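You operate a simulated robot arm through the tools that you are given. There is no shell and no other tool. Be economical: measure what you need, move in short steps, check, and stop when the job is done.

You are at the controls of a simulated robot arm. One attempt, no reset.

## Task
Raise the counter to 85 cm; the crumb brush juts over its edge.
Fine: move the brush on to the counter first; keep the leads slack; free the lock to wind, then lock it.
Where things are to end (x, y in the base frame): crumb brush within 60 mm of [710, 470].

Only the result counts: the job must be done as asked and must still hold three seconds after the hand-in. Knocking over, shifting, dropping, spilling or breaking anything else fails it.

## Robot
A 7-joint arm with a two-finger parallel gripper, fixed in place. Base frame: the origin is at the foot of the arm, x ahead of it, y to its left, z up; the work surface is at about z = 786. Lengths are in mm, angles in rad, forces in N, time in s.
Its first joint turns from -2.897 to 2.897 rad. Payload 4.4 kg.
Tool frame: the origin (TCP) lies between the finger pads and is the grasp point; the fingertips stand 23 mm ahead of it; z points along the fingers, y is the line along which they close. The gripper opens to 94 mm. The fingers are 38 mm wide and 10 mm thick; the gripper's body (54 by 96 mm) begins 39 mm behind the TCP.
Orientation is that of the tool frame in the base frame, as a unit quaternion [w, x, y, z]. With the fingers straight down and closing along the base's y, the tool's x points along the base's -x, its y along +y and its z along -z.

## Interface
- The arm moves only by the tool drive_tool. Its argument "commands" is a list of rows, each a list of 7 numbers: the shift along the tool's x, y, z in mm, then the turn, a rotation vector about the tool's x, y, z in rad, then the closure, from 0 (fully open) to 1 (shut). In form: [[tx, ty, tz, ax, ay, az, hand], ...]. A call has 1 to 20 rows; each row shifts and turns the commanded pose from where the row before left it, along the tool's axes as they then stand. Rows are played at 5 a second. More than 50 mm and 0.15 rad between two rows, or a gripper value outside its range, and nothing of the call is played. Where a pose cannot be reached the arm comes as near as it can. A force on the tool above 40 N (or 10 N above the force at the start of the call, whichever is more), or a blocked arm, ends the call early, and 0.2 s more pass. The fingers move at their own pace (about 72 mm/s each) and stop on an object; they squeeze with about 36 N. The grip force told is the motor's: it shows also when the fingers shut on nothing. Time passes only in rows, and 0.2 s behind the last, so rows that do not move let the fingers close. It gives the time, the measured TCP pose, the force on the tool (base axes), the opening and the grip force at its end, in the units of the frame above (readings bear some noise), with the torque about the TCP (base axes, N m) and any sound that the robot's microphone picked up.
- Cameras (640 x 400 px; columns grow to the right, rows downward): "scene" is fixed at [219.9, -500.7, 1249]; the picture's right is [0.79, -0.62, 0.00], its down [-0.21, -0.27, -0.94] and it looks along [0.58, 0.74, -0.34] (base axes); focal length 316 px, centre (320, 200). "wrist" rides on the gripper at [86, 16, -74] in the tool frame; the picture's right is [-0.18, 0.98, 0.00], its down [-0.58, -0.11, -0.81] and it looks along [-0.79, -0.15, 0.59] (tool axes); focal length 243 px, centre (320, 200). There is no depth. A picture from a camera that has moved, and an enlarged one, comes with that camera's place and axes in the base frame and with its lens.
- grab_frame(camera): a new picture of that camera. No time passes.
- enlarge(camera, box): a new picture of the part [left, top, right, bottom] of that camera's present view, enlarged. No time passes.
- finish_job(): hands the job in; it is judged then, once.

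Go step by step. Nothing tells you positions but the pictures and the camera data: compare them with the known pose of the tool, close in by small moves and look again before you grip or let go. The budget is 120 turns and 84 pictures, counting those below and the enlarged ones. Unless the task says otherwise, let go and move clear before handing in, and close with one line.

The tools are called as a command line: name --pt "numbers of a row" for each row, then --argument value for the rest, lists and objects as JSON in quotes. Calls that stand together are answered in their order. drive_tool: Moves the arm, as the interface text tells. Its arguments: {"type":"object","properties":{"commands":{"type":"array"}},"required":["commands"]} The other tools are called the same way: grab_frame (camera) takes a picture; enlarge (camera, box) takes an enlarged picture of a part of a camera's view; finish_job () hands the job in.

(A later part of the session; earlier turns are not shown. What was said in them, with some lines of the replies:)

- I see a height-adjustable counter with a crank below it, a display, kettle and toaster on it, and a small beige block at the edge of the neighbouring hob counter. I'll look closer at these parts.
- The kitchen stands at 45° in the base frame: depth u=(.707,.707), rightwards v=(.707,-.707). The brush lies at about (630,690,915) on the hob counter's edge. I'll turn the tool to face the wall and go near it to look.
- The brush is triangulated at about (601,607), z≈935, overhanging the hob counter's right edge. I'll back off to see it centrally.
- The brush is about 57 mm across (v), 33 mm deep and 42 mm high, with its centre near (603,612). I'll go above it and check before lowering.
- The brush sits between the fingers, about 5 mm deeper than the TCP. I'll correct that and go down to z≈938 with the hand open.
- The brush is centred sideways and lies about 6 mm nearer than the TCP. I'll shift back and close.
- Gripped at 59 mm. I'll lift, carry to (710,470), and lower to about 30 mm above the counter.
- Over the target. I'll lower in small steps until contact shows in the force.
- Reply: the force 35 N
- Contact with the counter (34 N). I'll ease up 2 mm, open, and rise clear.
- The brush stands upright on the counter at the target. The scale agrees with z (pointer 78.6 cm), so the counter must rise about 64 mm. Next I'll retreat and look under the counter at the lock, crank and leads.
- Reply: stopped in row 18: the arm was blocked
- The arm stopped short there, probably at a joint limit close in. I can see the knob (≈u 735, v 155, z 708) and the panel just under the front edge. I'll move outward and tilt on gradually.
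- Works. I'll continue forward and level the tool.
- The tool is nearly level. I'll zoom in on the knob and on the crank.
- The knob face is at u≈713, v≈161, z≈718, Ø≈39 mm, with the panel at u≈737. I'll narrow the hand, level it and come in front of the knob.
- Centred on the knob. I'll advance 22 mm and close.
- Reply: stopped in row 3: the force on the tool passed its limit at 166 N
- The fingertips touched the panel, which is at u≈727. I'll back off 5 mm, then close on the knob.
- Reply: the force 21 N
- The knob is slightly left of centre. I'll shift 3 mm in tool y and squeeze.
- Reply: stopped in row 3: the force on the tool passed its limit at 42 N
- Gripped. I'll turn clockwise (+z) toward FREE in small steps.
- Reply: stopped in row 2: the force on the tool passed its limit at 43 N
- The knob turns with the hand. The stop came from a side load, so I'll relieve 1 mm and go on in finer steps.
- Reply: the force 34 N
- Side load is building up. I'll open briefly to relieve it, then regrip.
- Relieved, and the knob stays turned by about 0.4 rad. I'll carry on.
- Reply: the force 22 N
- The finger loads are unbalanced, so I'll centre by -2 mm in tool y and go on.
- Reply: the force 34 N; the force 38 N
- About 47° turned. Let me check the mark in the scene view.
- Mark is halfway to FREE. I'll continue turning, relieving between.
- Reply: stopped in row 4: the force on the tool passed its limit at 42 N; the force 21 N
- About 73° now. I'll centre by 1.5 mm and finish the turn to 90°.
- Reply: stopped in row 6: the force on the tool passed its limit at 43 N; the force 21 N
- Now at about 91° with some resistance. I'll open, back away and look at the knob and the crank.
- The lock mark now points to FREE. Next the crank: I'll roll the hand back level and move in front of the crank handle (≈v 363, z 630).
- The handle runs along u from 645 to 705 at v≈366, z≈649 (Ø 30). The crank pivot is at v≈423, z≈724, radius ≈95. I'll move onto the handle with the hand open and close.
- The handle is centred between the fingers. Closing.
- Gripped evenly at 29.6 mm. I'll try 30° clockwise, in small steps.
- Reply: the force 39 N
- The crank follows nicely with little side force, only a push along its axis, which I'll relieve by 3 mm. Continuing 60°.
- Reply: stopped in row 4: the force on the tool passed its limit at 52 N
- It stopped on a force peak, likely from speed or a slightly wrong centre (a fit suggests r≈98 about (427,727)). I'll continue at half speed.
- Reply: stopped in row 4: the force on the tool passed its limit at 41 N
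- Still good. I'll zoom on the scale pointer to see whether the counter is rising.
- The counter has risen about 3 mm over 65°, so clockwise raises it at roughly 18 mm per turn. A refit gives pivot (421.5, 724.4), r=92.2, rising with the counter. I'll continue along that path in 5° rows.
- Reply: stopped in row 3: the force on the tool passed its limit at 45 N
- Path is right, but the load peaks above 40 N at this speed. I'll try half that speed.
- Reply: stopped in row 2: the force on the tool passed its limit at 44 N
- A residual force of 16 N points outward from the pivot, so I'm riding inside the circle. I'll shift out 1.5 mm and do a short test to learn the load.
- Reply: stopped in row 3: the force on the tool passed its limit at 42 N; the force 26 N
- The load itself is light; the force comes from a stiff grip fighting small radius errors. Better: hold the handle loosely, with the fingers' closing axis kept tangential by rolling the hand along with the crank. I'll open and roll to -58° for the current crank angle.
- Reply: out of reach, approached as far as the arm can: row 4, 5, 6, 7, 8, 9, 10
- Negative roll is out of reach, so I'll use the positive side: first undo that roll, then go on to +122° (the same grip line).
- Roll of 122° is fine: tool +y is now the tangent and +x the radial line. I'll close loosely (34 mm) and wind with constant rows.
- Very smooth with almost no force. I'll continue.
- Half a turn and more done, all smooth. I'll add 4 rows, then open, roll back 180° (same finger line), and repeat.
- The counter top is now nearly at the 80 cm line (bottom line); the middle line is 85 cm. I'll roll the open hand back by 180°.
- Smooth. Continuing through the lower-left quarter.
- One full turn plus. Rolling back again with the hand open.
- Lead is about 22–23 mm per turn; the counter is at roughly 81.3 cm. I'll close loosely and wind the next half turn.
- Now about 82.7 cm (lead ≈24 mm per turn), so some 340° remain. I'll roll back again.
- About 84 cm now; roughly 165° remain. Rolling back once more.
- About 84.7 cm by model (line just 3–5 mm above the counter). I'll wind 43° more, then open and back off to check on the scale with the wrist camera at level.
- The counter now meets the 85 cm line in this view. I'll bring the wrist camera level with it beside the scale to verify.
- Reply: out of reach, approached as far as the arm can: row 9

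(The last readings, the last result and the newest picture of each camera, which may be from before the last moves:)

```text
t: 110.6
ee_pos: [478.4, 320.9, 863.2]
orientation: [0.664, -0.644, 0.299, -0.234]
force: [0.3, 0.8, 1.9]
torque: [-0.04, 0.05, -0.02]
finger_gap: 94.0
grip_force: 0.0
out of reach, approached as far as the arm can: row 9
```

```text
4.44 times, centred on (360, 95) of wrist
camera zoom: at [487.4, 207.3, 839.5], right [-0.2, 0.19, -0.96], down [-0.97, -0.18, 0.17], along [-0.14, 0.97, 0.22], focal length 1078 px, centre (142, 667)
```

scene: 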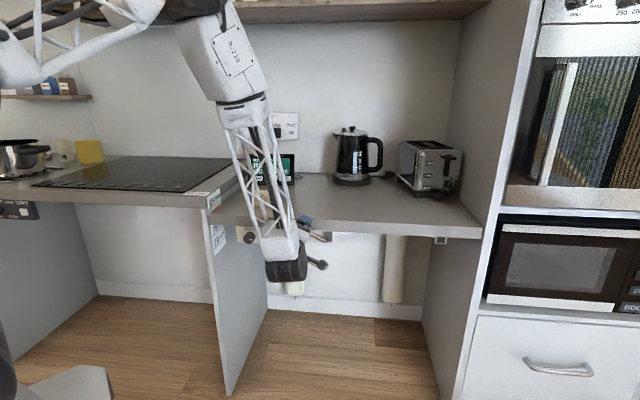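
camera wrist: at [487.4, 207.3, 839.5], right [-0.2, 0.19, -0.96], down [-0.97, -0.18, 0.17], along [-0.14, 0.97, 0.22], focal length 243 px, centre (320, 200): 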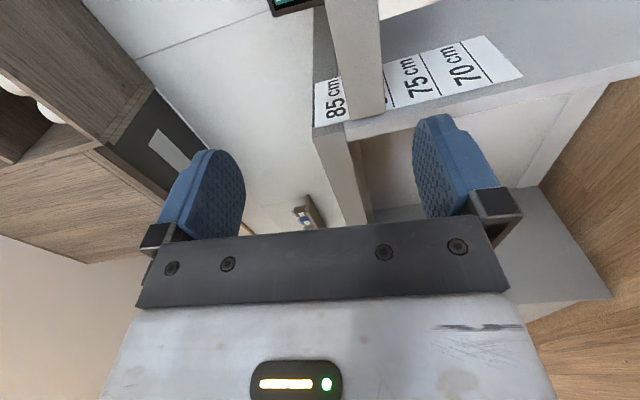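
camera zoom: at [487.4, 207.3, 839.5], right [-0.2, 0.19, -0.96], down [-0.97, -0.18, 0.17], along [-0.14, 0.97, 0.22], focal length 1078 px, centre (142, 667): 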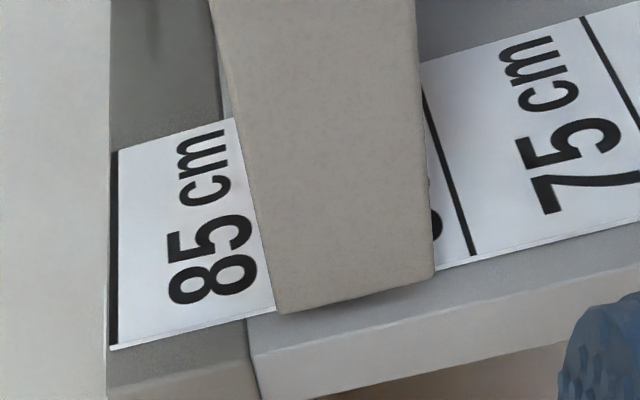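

Level view: the scale lines compute to 900 and 799, and the counter corner to about 851, so the height is right. Now to lock: the knob has risen to about z 778. I'll roll the hand back to the +90° roll.

drive_tool --pt "0 0 0 0 0 -0.149 0" --pt "0 0 0 0 0 -0.149 0" --pt "0 0 0 0 0 -0.149 0" --pt "0 0 0 0 0 -0.149 0" --pt "0 0 0 0 0 -0.149 0" --pt "0 0 0 0 0 -0.149 0" --pt "0 0 0 0 0 -0.149 0" --pt "0 0 0 0 0 -0.149 0" --pt "0 0 0 0 0 -0.149 0" --pt "0 0 0 0 0 -0.149 0" --pt "0 0 0 0 0 -0.149 0" --pt "0 0 0 0 0 -0.149 0" --pt "0 0 0 0 0 -0.149 0" --pt "0 0 0 0 0 -0.149 0" --pt "0 0 0 0 0 -0.149 0" --pt "0 0 0 0 0 -0.149 0" --pt "0 0 0 0 0 -0.149 0" --pt "0 0 0 0 0 -0.149 0" --pt "0 0 0 0 0 -0.149 0" --pt "0 0 0 0 0 -0.149 0"

```text
t: 114.8
ee_pos: [479.9, 318.1, 864.8]
orientation: [0.182, 0.35, 0.618, 0.68]
force: [0.5, 1.2, 0.2]
torque: [-0.01, 0.0, -0.02]
finger_gap: 94.1
grip_force: 0.1
```

drive_tool --pt "0 0 0 0 0 -0.125 0.3" --pt "0 0 0 0 0 -0.125 0.3" --pt "-15 -29 10 0 0 0 0.3" --pt "-15 -29 10 0 0 0 0.3" --pt "-15 -29 10 0 0 0 0.3" --pt "0 0 25 0 0 0 0.3" --pt "0 0 20 0 0 0 0.3" --pt "0 0 0 0 0 0 0.3"

grab_frame --camera "wrist"

enlarge --camera "scene" --box '[210, 200, 306, 260]'

```text
t: 116.6
ee_pos: [563.5, 338.3, 777.6]
orientation: [0.265, 0.271, 0.656, 0.653]
force: [-0.1, 0.5, 0.0]
torque: [0.0, 0.0, 0.01]
finger_gap: 65.7
grip_force: 0.1
```

```text
13 pictures are left
camera wrist: at [450.5, 345.7, 794.9], right [0.14, -0.13, 0.98], down [-0.15, -0.98, -0.11], along [0.98, -0.13, -0.16], focal length 243 px, centre (320, 200)
```

wrist: 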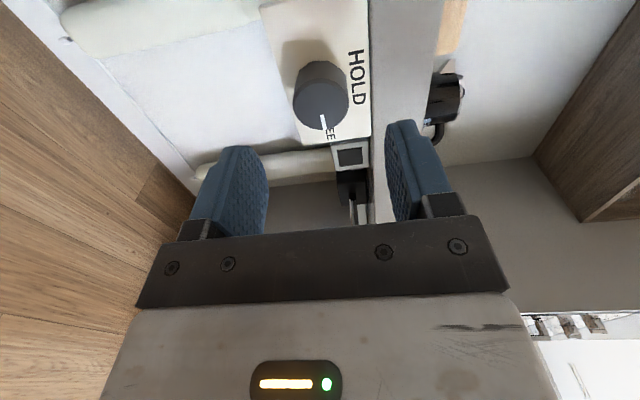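

```text
6.67 times, centred on (258, 230) of scene
camera zoom: at [219.9, -500.7, 1249.0], right [0.79, -0.62, 0.0], down [-0.21, -0.27, -0.94], along [0.58, 0.74, -0.34], focal length 2105 px, centre (733, 0)
```

zoom: 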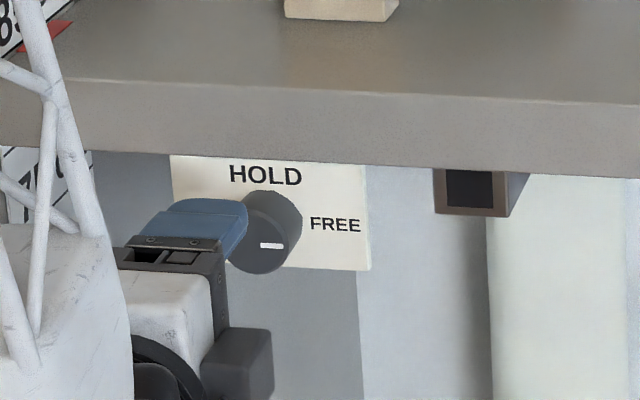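

The hand is aligned with the knob (v≈160, z≈777). I'll advance 60 mm and close on it.

drive_tool --pt "0 0 20 0 0 0 0.3" --pt "0 0 20 0 0 0 0.3" --pt "0 0 12 0 0 0 0.3" --pt "0 0 8 0 0 0 0.3" --pt "0 0 0 0 0 0 0.5" --pt "0 0 0 0 0 0 0.7" --pt "0 0 0 0 0 0 0.7"

```text
t: 118.2
ee_pos: [605.7, 381.7, 776.8]
orientation: [0.264, 0.271, 0.656, 0.653]
force: [-3.7, 1.2, 11.8]
torque: [0.53, -0.6, -0.34]
finger_gap: 36.3
grip_force: 44.7
```

Gripped. Turning counter-clockwise toward HOLD, with relief between.

drive_tool --pt "0 0 0 0 0 -0.06 0.7" --pt "0 0 0 0 0 -0.06 0.7" --pt "0 0 0 0 0 -0.06 0.7" --pt "0 0 0 0 0 -0.06 0.7" --pt "0 0 0 0 0 0 0.5" --pt "0 0 0 0 0 0 0.5" --pt "0 0 0 0 0 0 0.7" --pt "0 0 0 0 0 0 0.7" --pt "0 0 0 0 0 -0.06 0.7" --pt "0 0 0 0 0 -0.06 0.7" --pt "0 0 0 0 0 -0.06 0.7" --pt "0 0 0 0 0 -0.06 0.7" --pt "0 0 0 0 0 0 0.5" --pt "0 0 0 0 0 0 0.5" --pt "0 0 0 0 0 0 0.7" --pt "0 0 0 0 0 0 0.7"

```text
t: 121.6
ee_pos: [605.7, 381.8, 776.5]
orientation: [0.412, 0.107, 0.702, 0.572]
force: [-10.7, 0.0, 8.9]
torque: [0.35, -0.37, 0.45]
finger_gap: 35.8
grip_force: 45.0
```

drive_tool --pt "0 0 0 0 0 -0.06 0.7" --pt "0 0 0 0 0 -0.06 0.7" --pt "0 0 0 0 0 -0.06 0.7" --pt "0 0 0 0 0 -0.06 0.7" --pt "0 0 0 0 0 0 0.5" --pt "0 0 0 0 0 0 0.5" --pt "0 0 0 0 0 0 0.7" --pt "0 0 0 0 0 0 0.7" --pt "0 0 0 0 0 -0.06 0.7" --pt "0 0 0 0 0 -0.06 0.7" --pt "0 0 0 0 0 -0.06 0.7" --pt "0 0 0 0 0 -0.06 0.7" --pt "0 0 0 0 0 0 0.5" --pt "0 0 0 0 0 0 0.5" --pt "0 0 0 0 0 0 0.7" --pt "0 0 0 0 0 0 0.7"

grab_frame --camera "wrist"

```text
t: 125.0
ee_pos: [605.4, 381.0, 775.4]
orientation: [0.536, -0.063, 0.707, 0.457]
force: [-4.6, -6.5, 2.5]
torque: [-0.24, 0.23, -0.5]
finger_gap: 35.7
grip_force: 44.5
```

```text
11 pictures are left
camera wrist: at [507.4, 371.3, 715.0], right [-0.49, 0.49, 0.72], down [-0.26, -0.87, 0.42], along [0.83, 0.02, 0.56], focal length 243 px, centre (320, 200)
```

wrist: 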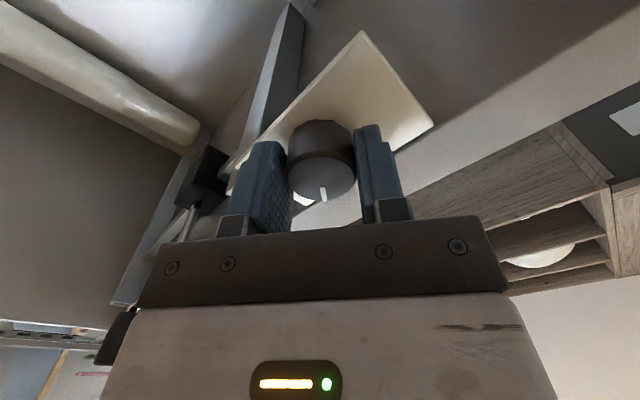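

The knob turns along; about 35° remain.

drive_tool --pt "0 0 0 0 0 -0.06 0.7" --pt "0 0 0 0 0 -0.06 0.7" --pt "0 0 0 0 0 -0.06 0.7" --pt "0 0 0 0 0 -0.06 0.7" --pt "0 0 0 0 0 0 0.5" --pt "0 0 0 0 0 0 0.5" --pt "0 0 0 0 0 0 0.7" --pt "0 0 0 0 0 0 0.7" --pt "0 0 0 0 0 -0.06 0.7" --pt "0 0 0 0 0 -0.06 0.7" --pt "0 0 0 0 0 -0.06 0.7" --pt "0 0 0 0 0 -0.06 0.7" --pt "0 0 0 0 0 0 0.5" --pt "0 0 0 0 0 0 0.5" --pt "0 0 0 0 0 0 0.7" --pt "0 0 0 0 0 0 0.7"

drive_tool --pt "0 0 0 0 0 -0.05 0.7" --pt "0 0 0 0 0 -0.05 0.7" --pt "0 0 0 0 0 -0.05 0.7" --pt "0 0 0 0 0 0 0.7"

grab_frame --camera "wrist"

```text
t: 125.9
ee_pos: [604.5, 380.6, 775.3]
orientation: [0.579, -0.134, 0.698, 0.399]
force: [7.3, -3.0, -2.1]
torque: [-0.22, 0.23, -0.82]
finger_gap: 35.7
grip_force: 44.8
stopped in row 4: the force on the tool passed its limit at 43 N (the readings are from after the stop); the commanded pose is now the measured one
```

```text
t: 126.9
ee_pos: [604.4, 380.7, 774.4]
orientation: [0.608, -0.186, 0.685, 0.354]
force: [0.1, -18.2, 8.9]
torque: [0.16, -0.17, -0.77]
finger_gap: 36.1
grip_force: 45.0
```

```text
10 pictures are left
camera wrist: at [525.7, 353.2, 696.5], right [-0.64, 0.64, 0.43], down [-0.38, -0.75, 0.54], along [0.67, 0.18, 0.72], focal length 243 px, centre (320, 200)
```

wrist: 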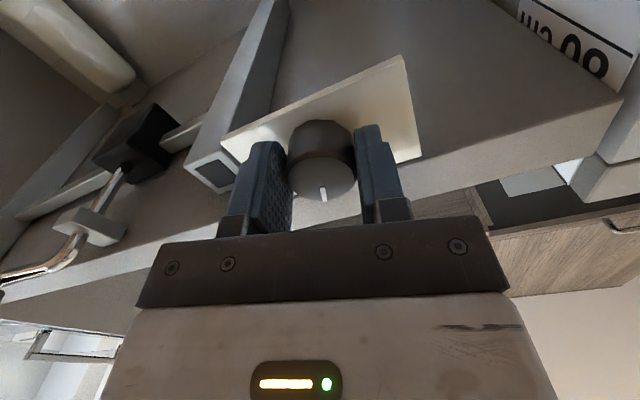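

15° left. Relieve and finish.

drive_tool --pt "0 0 0 0 0 0 0.5" --pt "0 0 0 0 0 0 0.5" --pt "0 0 0 0 0 0 0.7" --pt "0 0 0 0 0 0 0.7" --pt "0 0 0 0 0 -0.05 0.7" --pt "0 0 0 0 0 -0.05 0.7" --pt "0 0 0 0 0 -0.05 0.7" --pt "0 0 0 0 0 0 0.5" --pt "0 0 0 0 0 0 0.5" --pt "0 0 0 0 0 0 0.7" --pt "0 0 0 0 0 0 0.7" --pt "0 0 0 0 0 -0.05 0.7" --pt "0 0 0 0 0 -0.05 0.7" --pt "0 0 0 0 0 -0.04 0.7" --pt "0 0 0 0 0 0 0.7"

enlarge --camera "scene" --box '[210, 200, 306, 260]'

```text
t: 130.1
ee_pos: [605.5, 378.9, 775.2]
orientation: [0.652, -0.283, 0.652, 0.264]
force: [13.7, -18.9, -8.7]
torque: [0.01, 0.31, -0.62]
finger_gap: 37.7
grip_force: 10.4
```

```text
6.67 times, centred on (258, 230) of scene
camera zoom: at [219.9, -500.7, 1249.0], right [0.79, -0.62, 0.0], down [-0.21, -0.27, -0.94], along [0.58, 0.74, -0.34], focal length 2105 px, centre (733, 0)
```

zoom: 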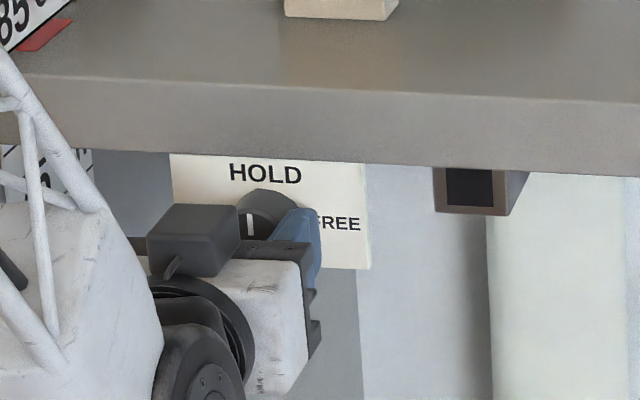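

The mark appears upright. I'll open, retreat and check.

drive_tool --pt "0 0 0 0 0 0 0.5" --pt "0 0 0 0 0 0 0.3" --pt "0 0 -20 0 0 0 0.3" --pt "0 0 -30 0 0 0 0.3" --pt "0 0 0 0 0 0 0.3"

enlarge --camera "wrist" --box '[230, 20, 430, 145]'

enlarge --camera "scene" --box '[220, 215, 284, 255]'

```text
t: 131.3
ee_pos: [571.0, 345.2, 774.5]
orientation: [0.652, -0.284, 0.652, 0.264]
force: [-0.2, -0.4, 0.1]
torque: [-0.02, -0.01, -0.01]
finger_gap: 65.6
grip_force: 0.0
```

```text
3.20 times, centred on (330, 82) of wrist
camera zoom: at [508.0, 300.7, 689.2], right [-0.7, 0.69, 0.16], down [-0.49, -0.64, 0.59], along [0.51, 0.34, 0.79], focal length 776 px, centre (288, 576)
```

zoom: 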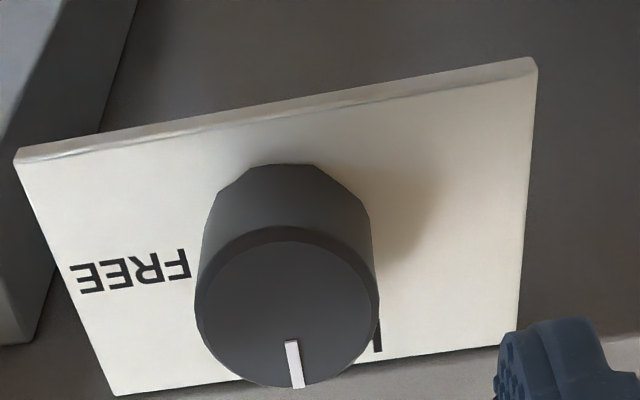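

```text
10.00 times, centred on (252, 235) of scene
camera zoom: at [219.9, -500.7, 1249.0], right [0.79, -0.62, 0.0], down [-0.21, -0.27, -0.94], along [0.58, 0.74, -0.34], focal length 3157 px, centre (1000, -150)
```

zoom: 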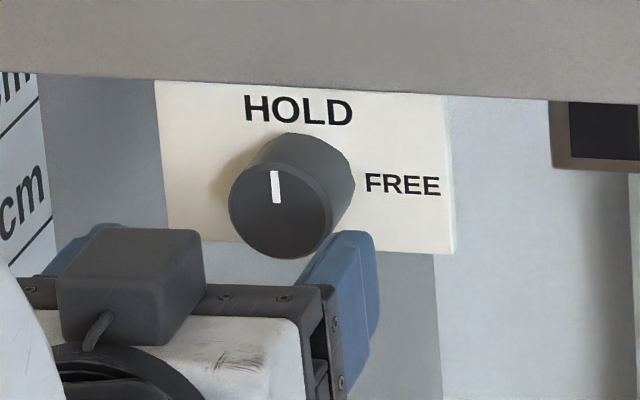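

The lock points to HOLD as at the start. I'll move clear and take a final look.

drive_tool --pt "0 0 -40 0 0 0 0" --pt "0 0 -40 0 0 0 0" --pt "0 0 -30 0 0 0 0" --pt "0 0 0 0 0 0 0"

grab_frame --camera "scene"

enlarge --camera "scene" --box '[206, 110, 334, 220]'

enlarge --camera "scene" --box '[320, 110, 480, 260]'

```text
t: 132.3
ee_pos: [496.1, 264.0, 776.2]
orientation: [0.653, -0.283, 0.652, 0.263]
force: [-0.4, 0.5, 0.3]
torque: [-0.02, 0.03, -0.01]
finger_gap: 93.8
grip_force: 0.1
```

```text
6 pictures are left
```

scene: 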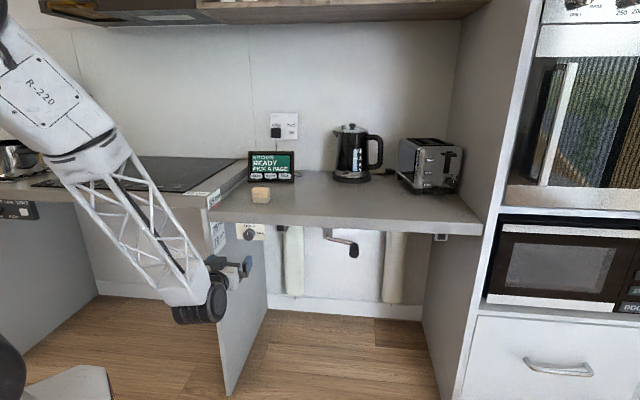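

```text
3.64 times, centred on (270, 165) of scene
camera zoom: at [219.9, -500.7, 1249.0], right [0.79, -0.62, 0.0], down [-0.21, -0.27, -0.94], along [0.58, 0.74, -0.34], focal length 1148 px, centre (502, 327)
```

zoom: 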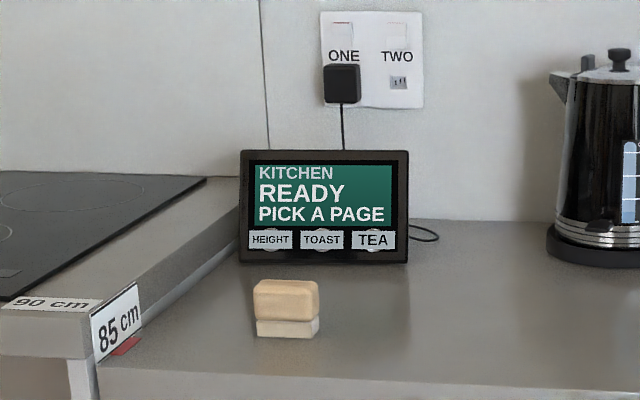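

```text
2.67 times, centred on (400, 185) of scene
camera zoom: at [219.9, -500.7, 1249.0], right [0.79, -0.62, 0.0], down [-0.21, -0.27, -0.94], along [0.58, 0.74, -0.34], focal length 842 px, centre (107, 240)
```

zoom: 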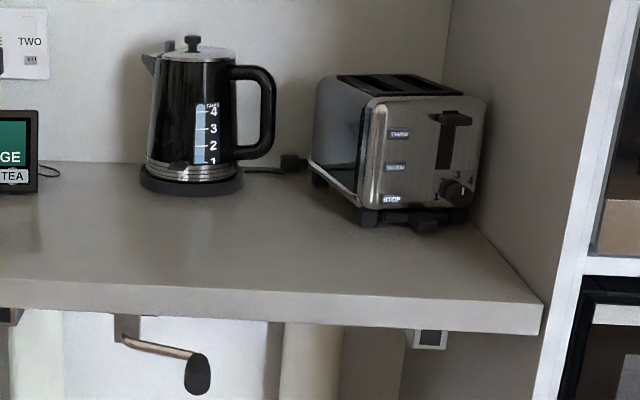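

Leads are slack, everything stands in place, and the brush is at its target. One last check of the pointer.

enlarge --camera "scene" --box '[206, 185, 238, 220]'

```text
11.43 times, centred on (222, 202) of scene
camera zoom: at [219.9, -500.7, 1249.0], right [0.79, -0.62, 0.0], down [-0.21, -0.27, -0.94], along [0.58, 0.74, -0.34], focal length 3608 px, centre (1440, 171)
```

zoom: 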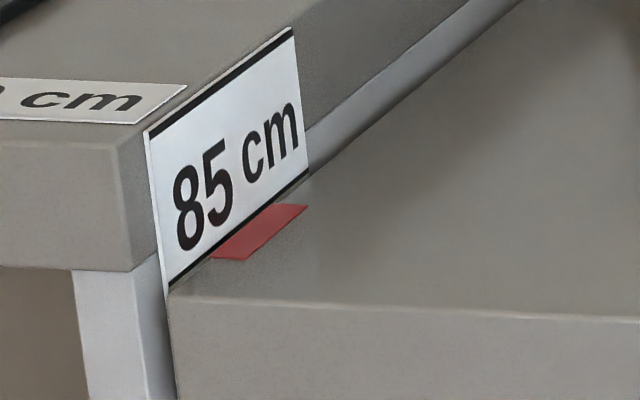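

The counter surface meets the 85 cm line, the lock is on HOLD and the hand is clear, so I'm handing in.

finish_job

```text
The job is handed in.
```

The counter is at 85 cm by its scale and the lock is back on HOLD. The brush is on the counter at about (710, 470), the visible leads are slack, and nothing else on the counter looks moved; early on, the fingertips hit the lock panel at 166 N with no visible effect.
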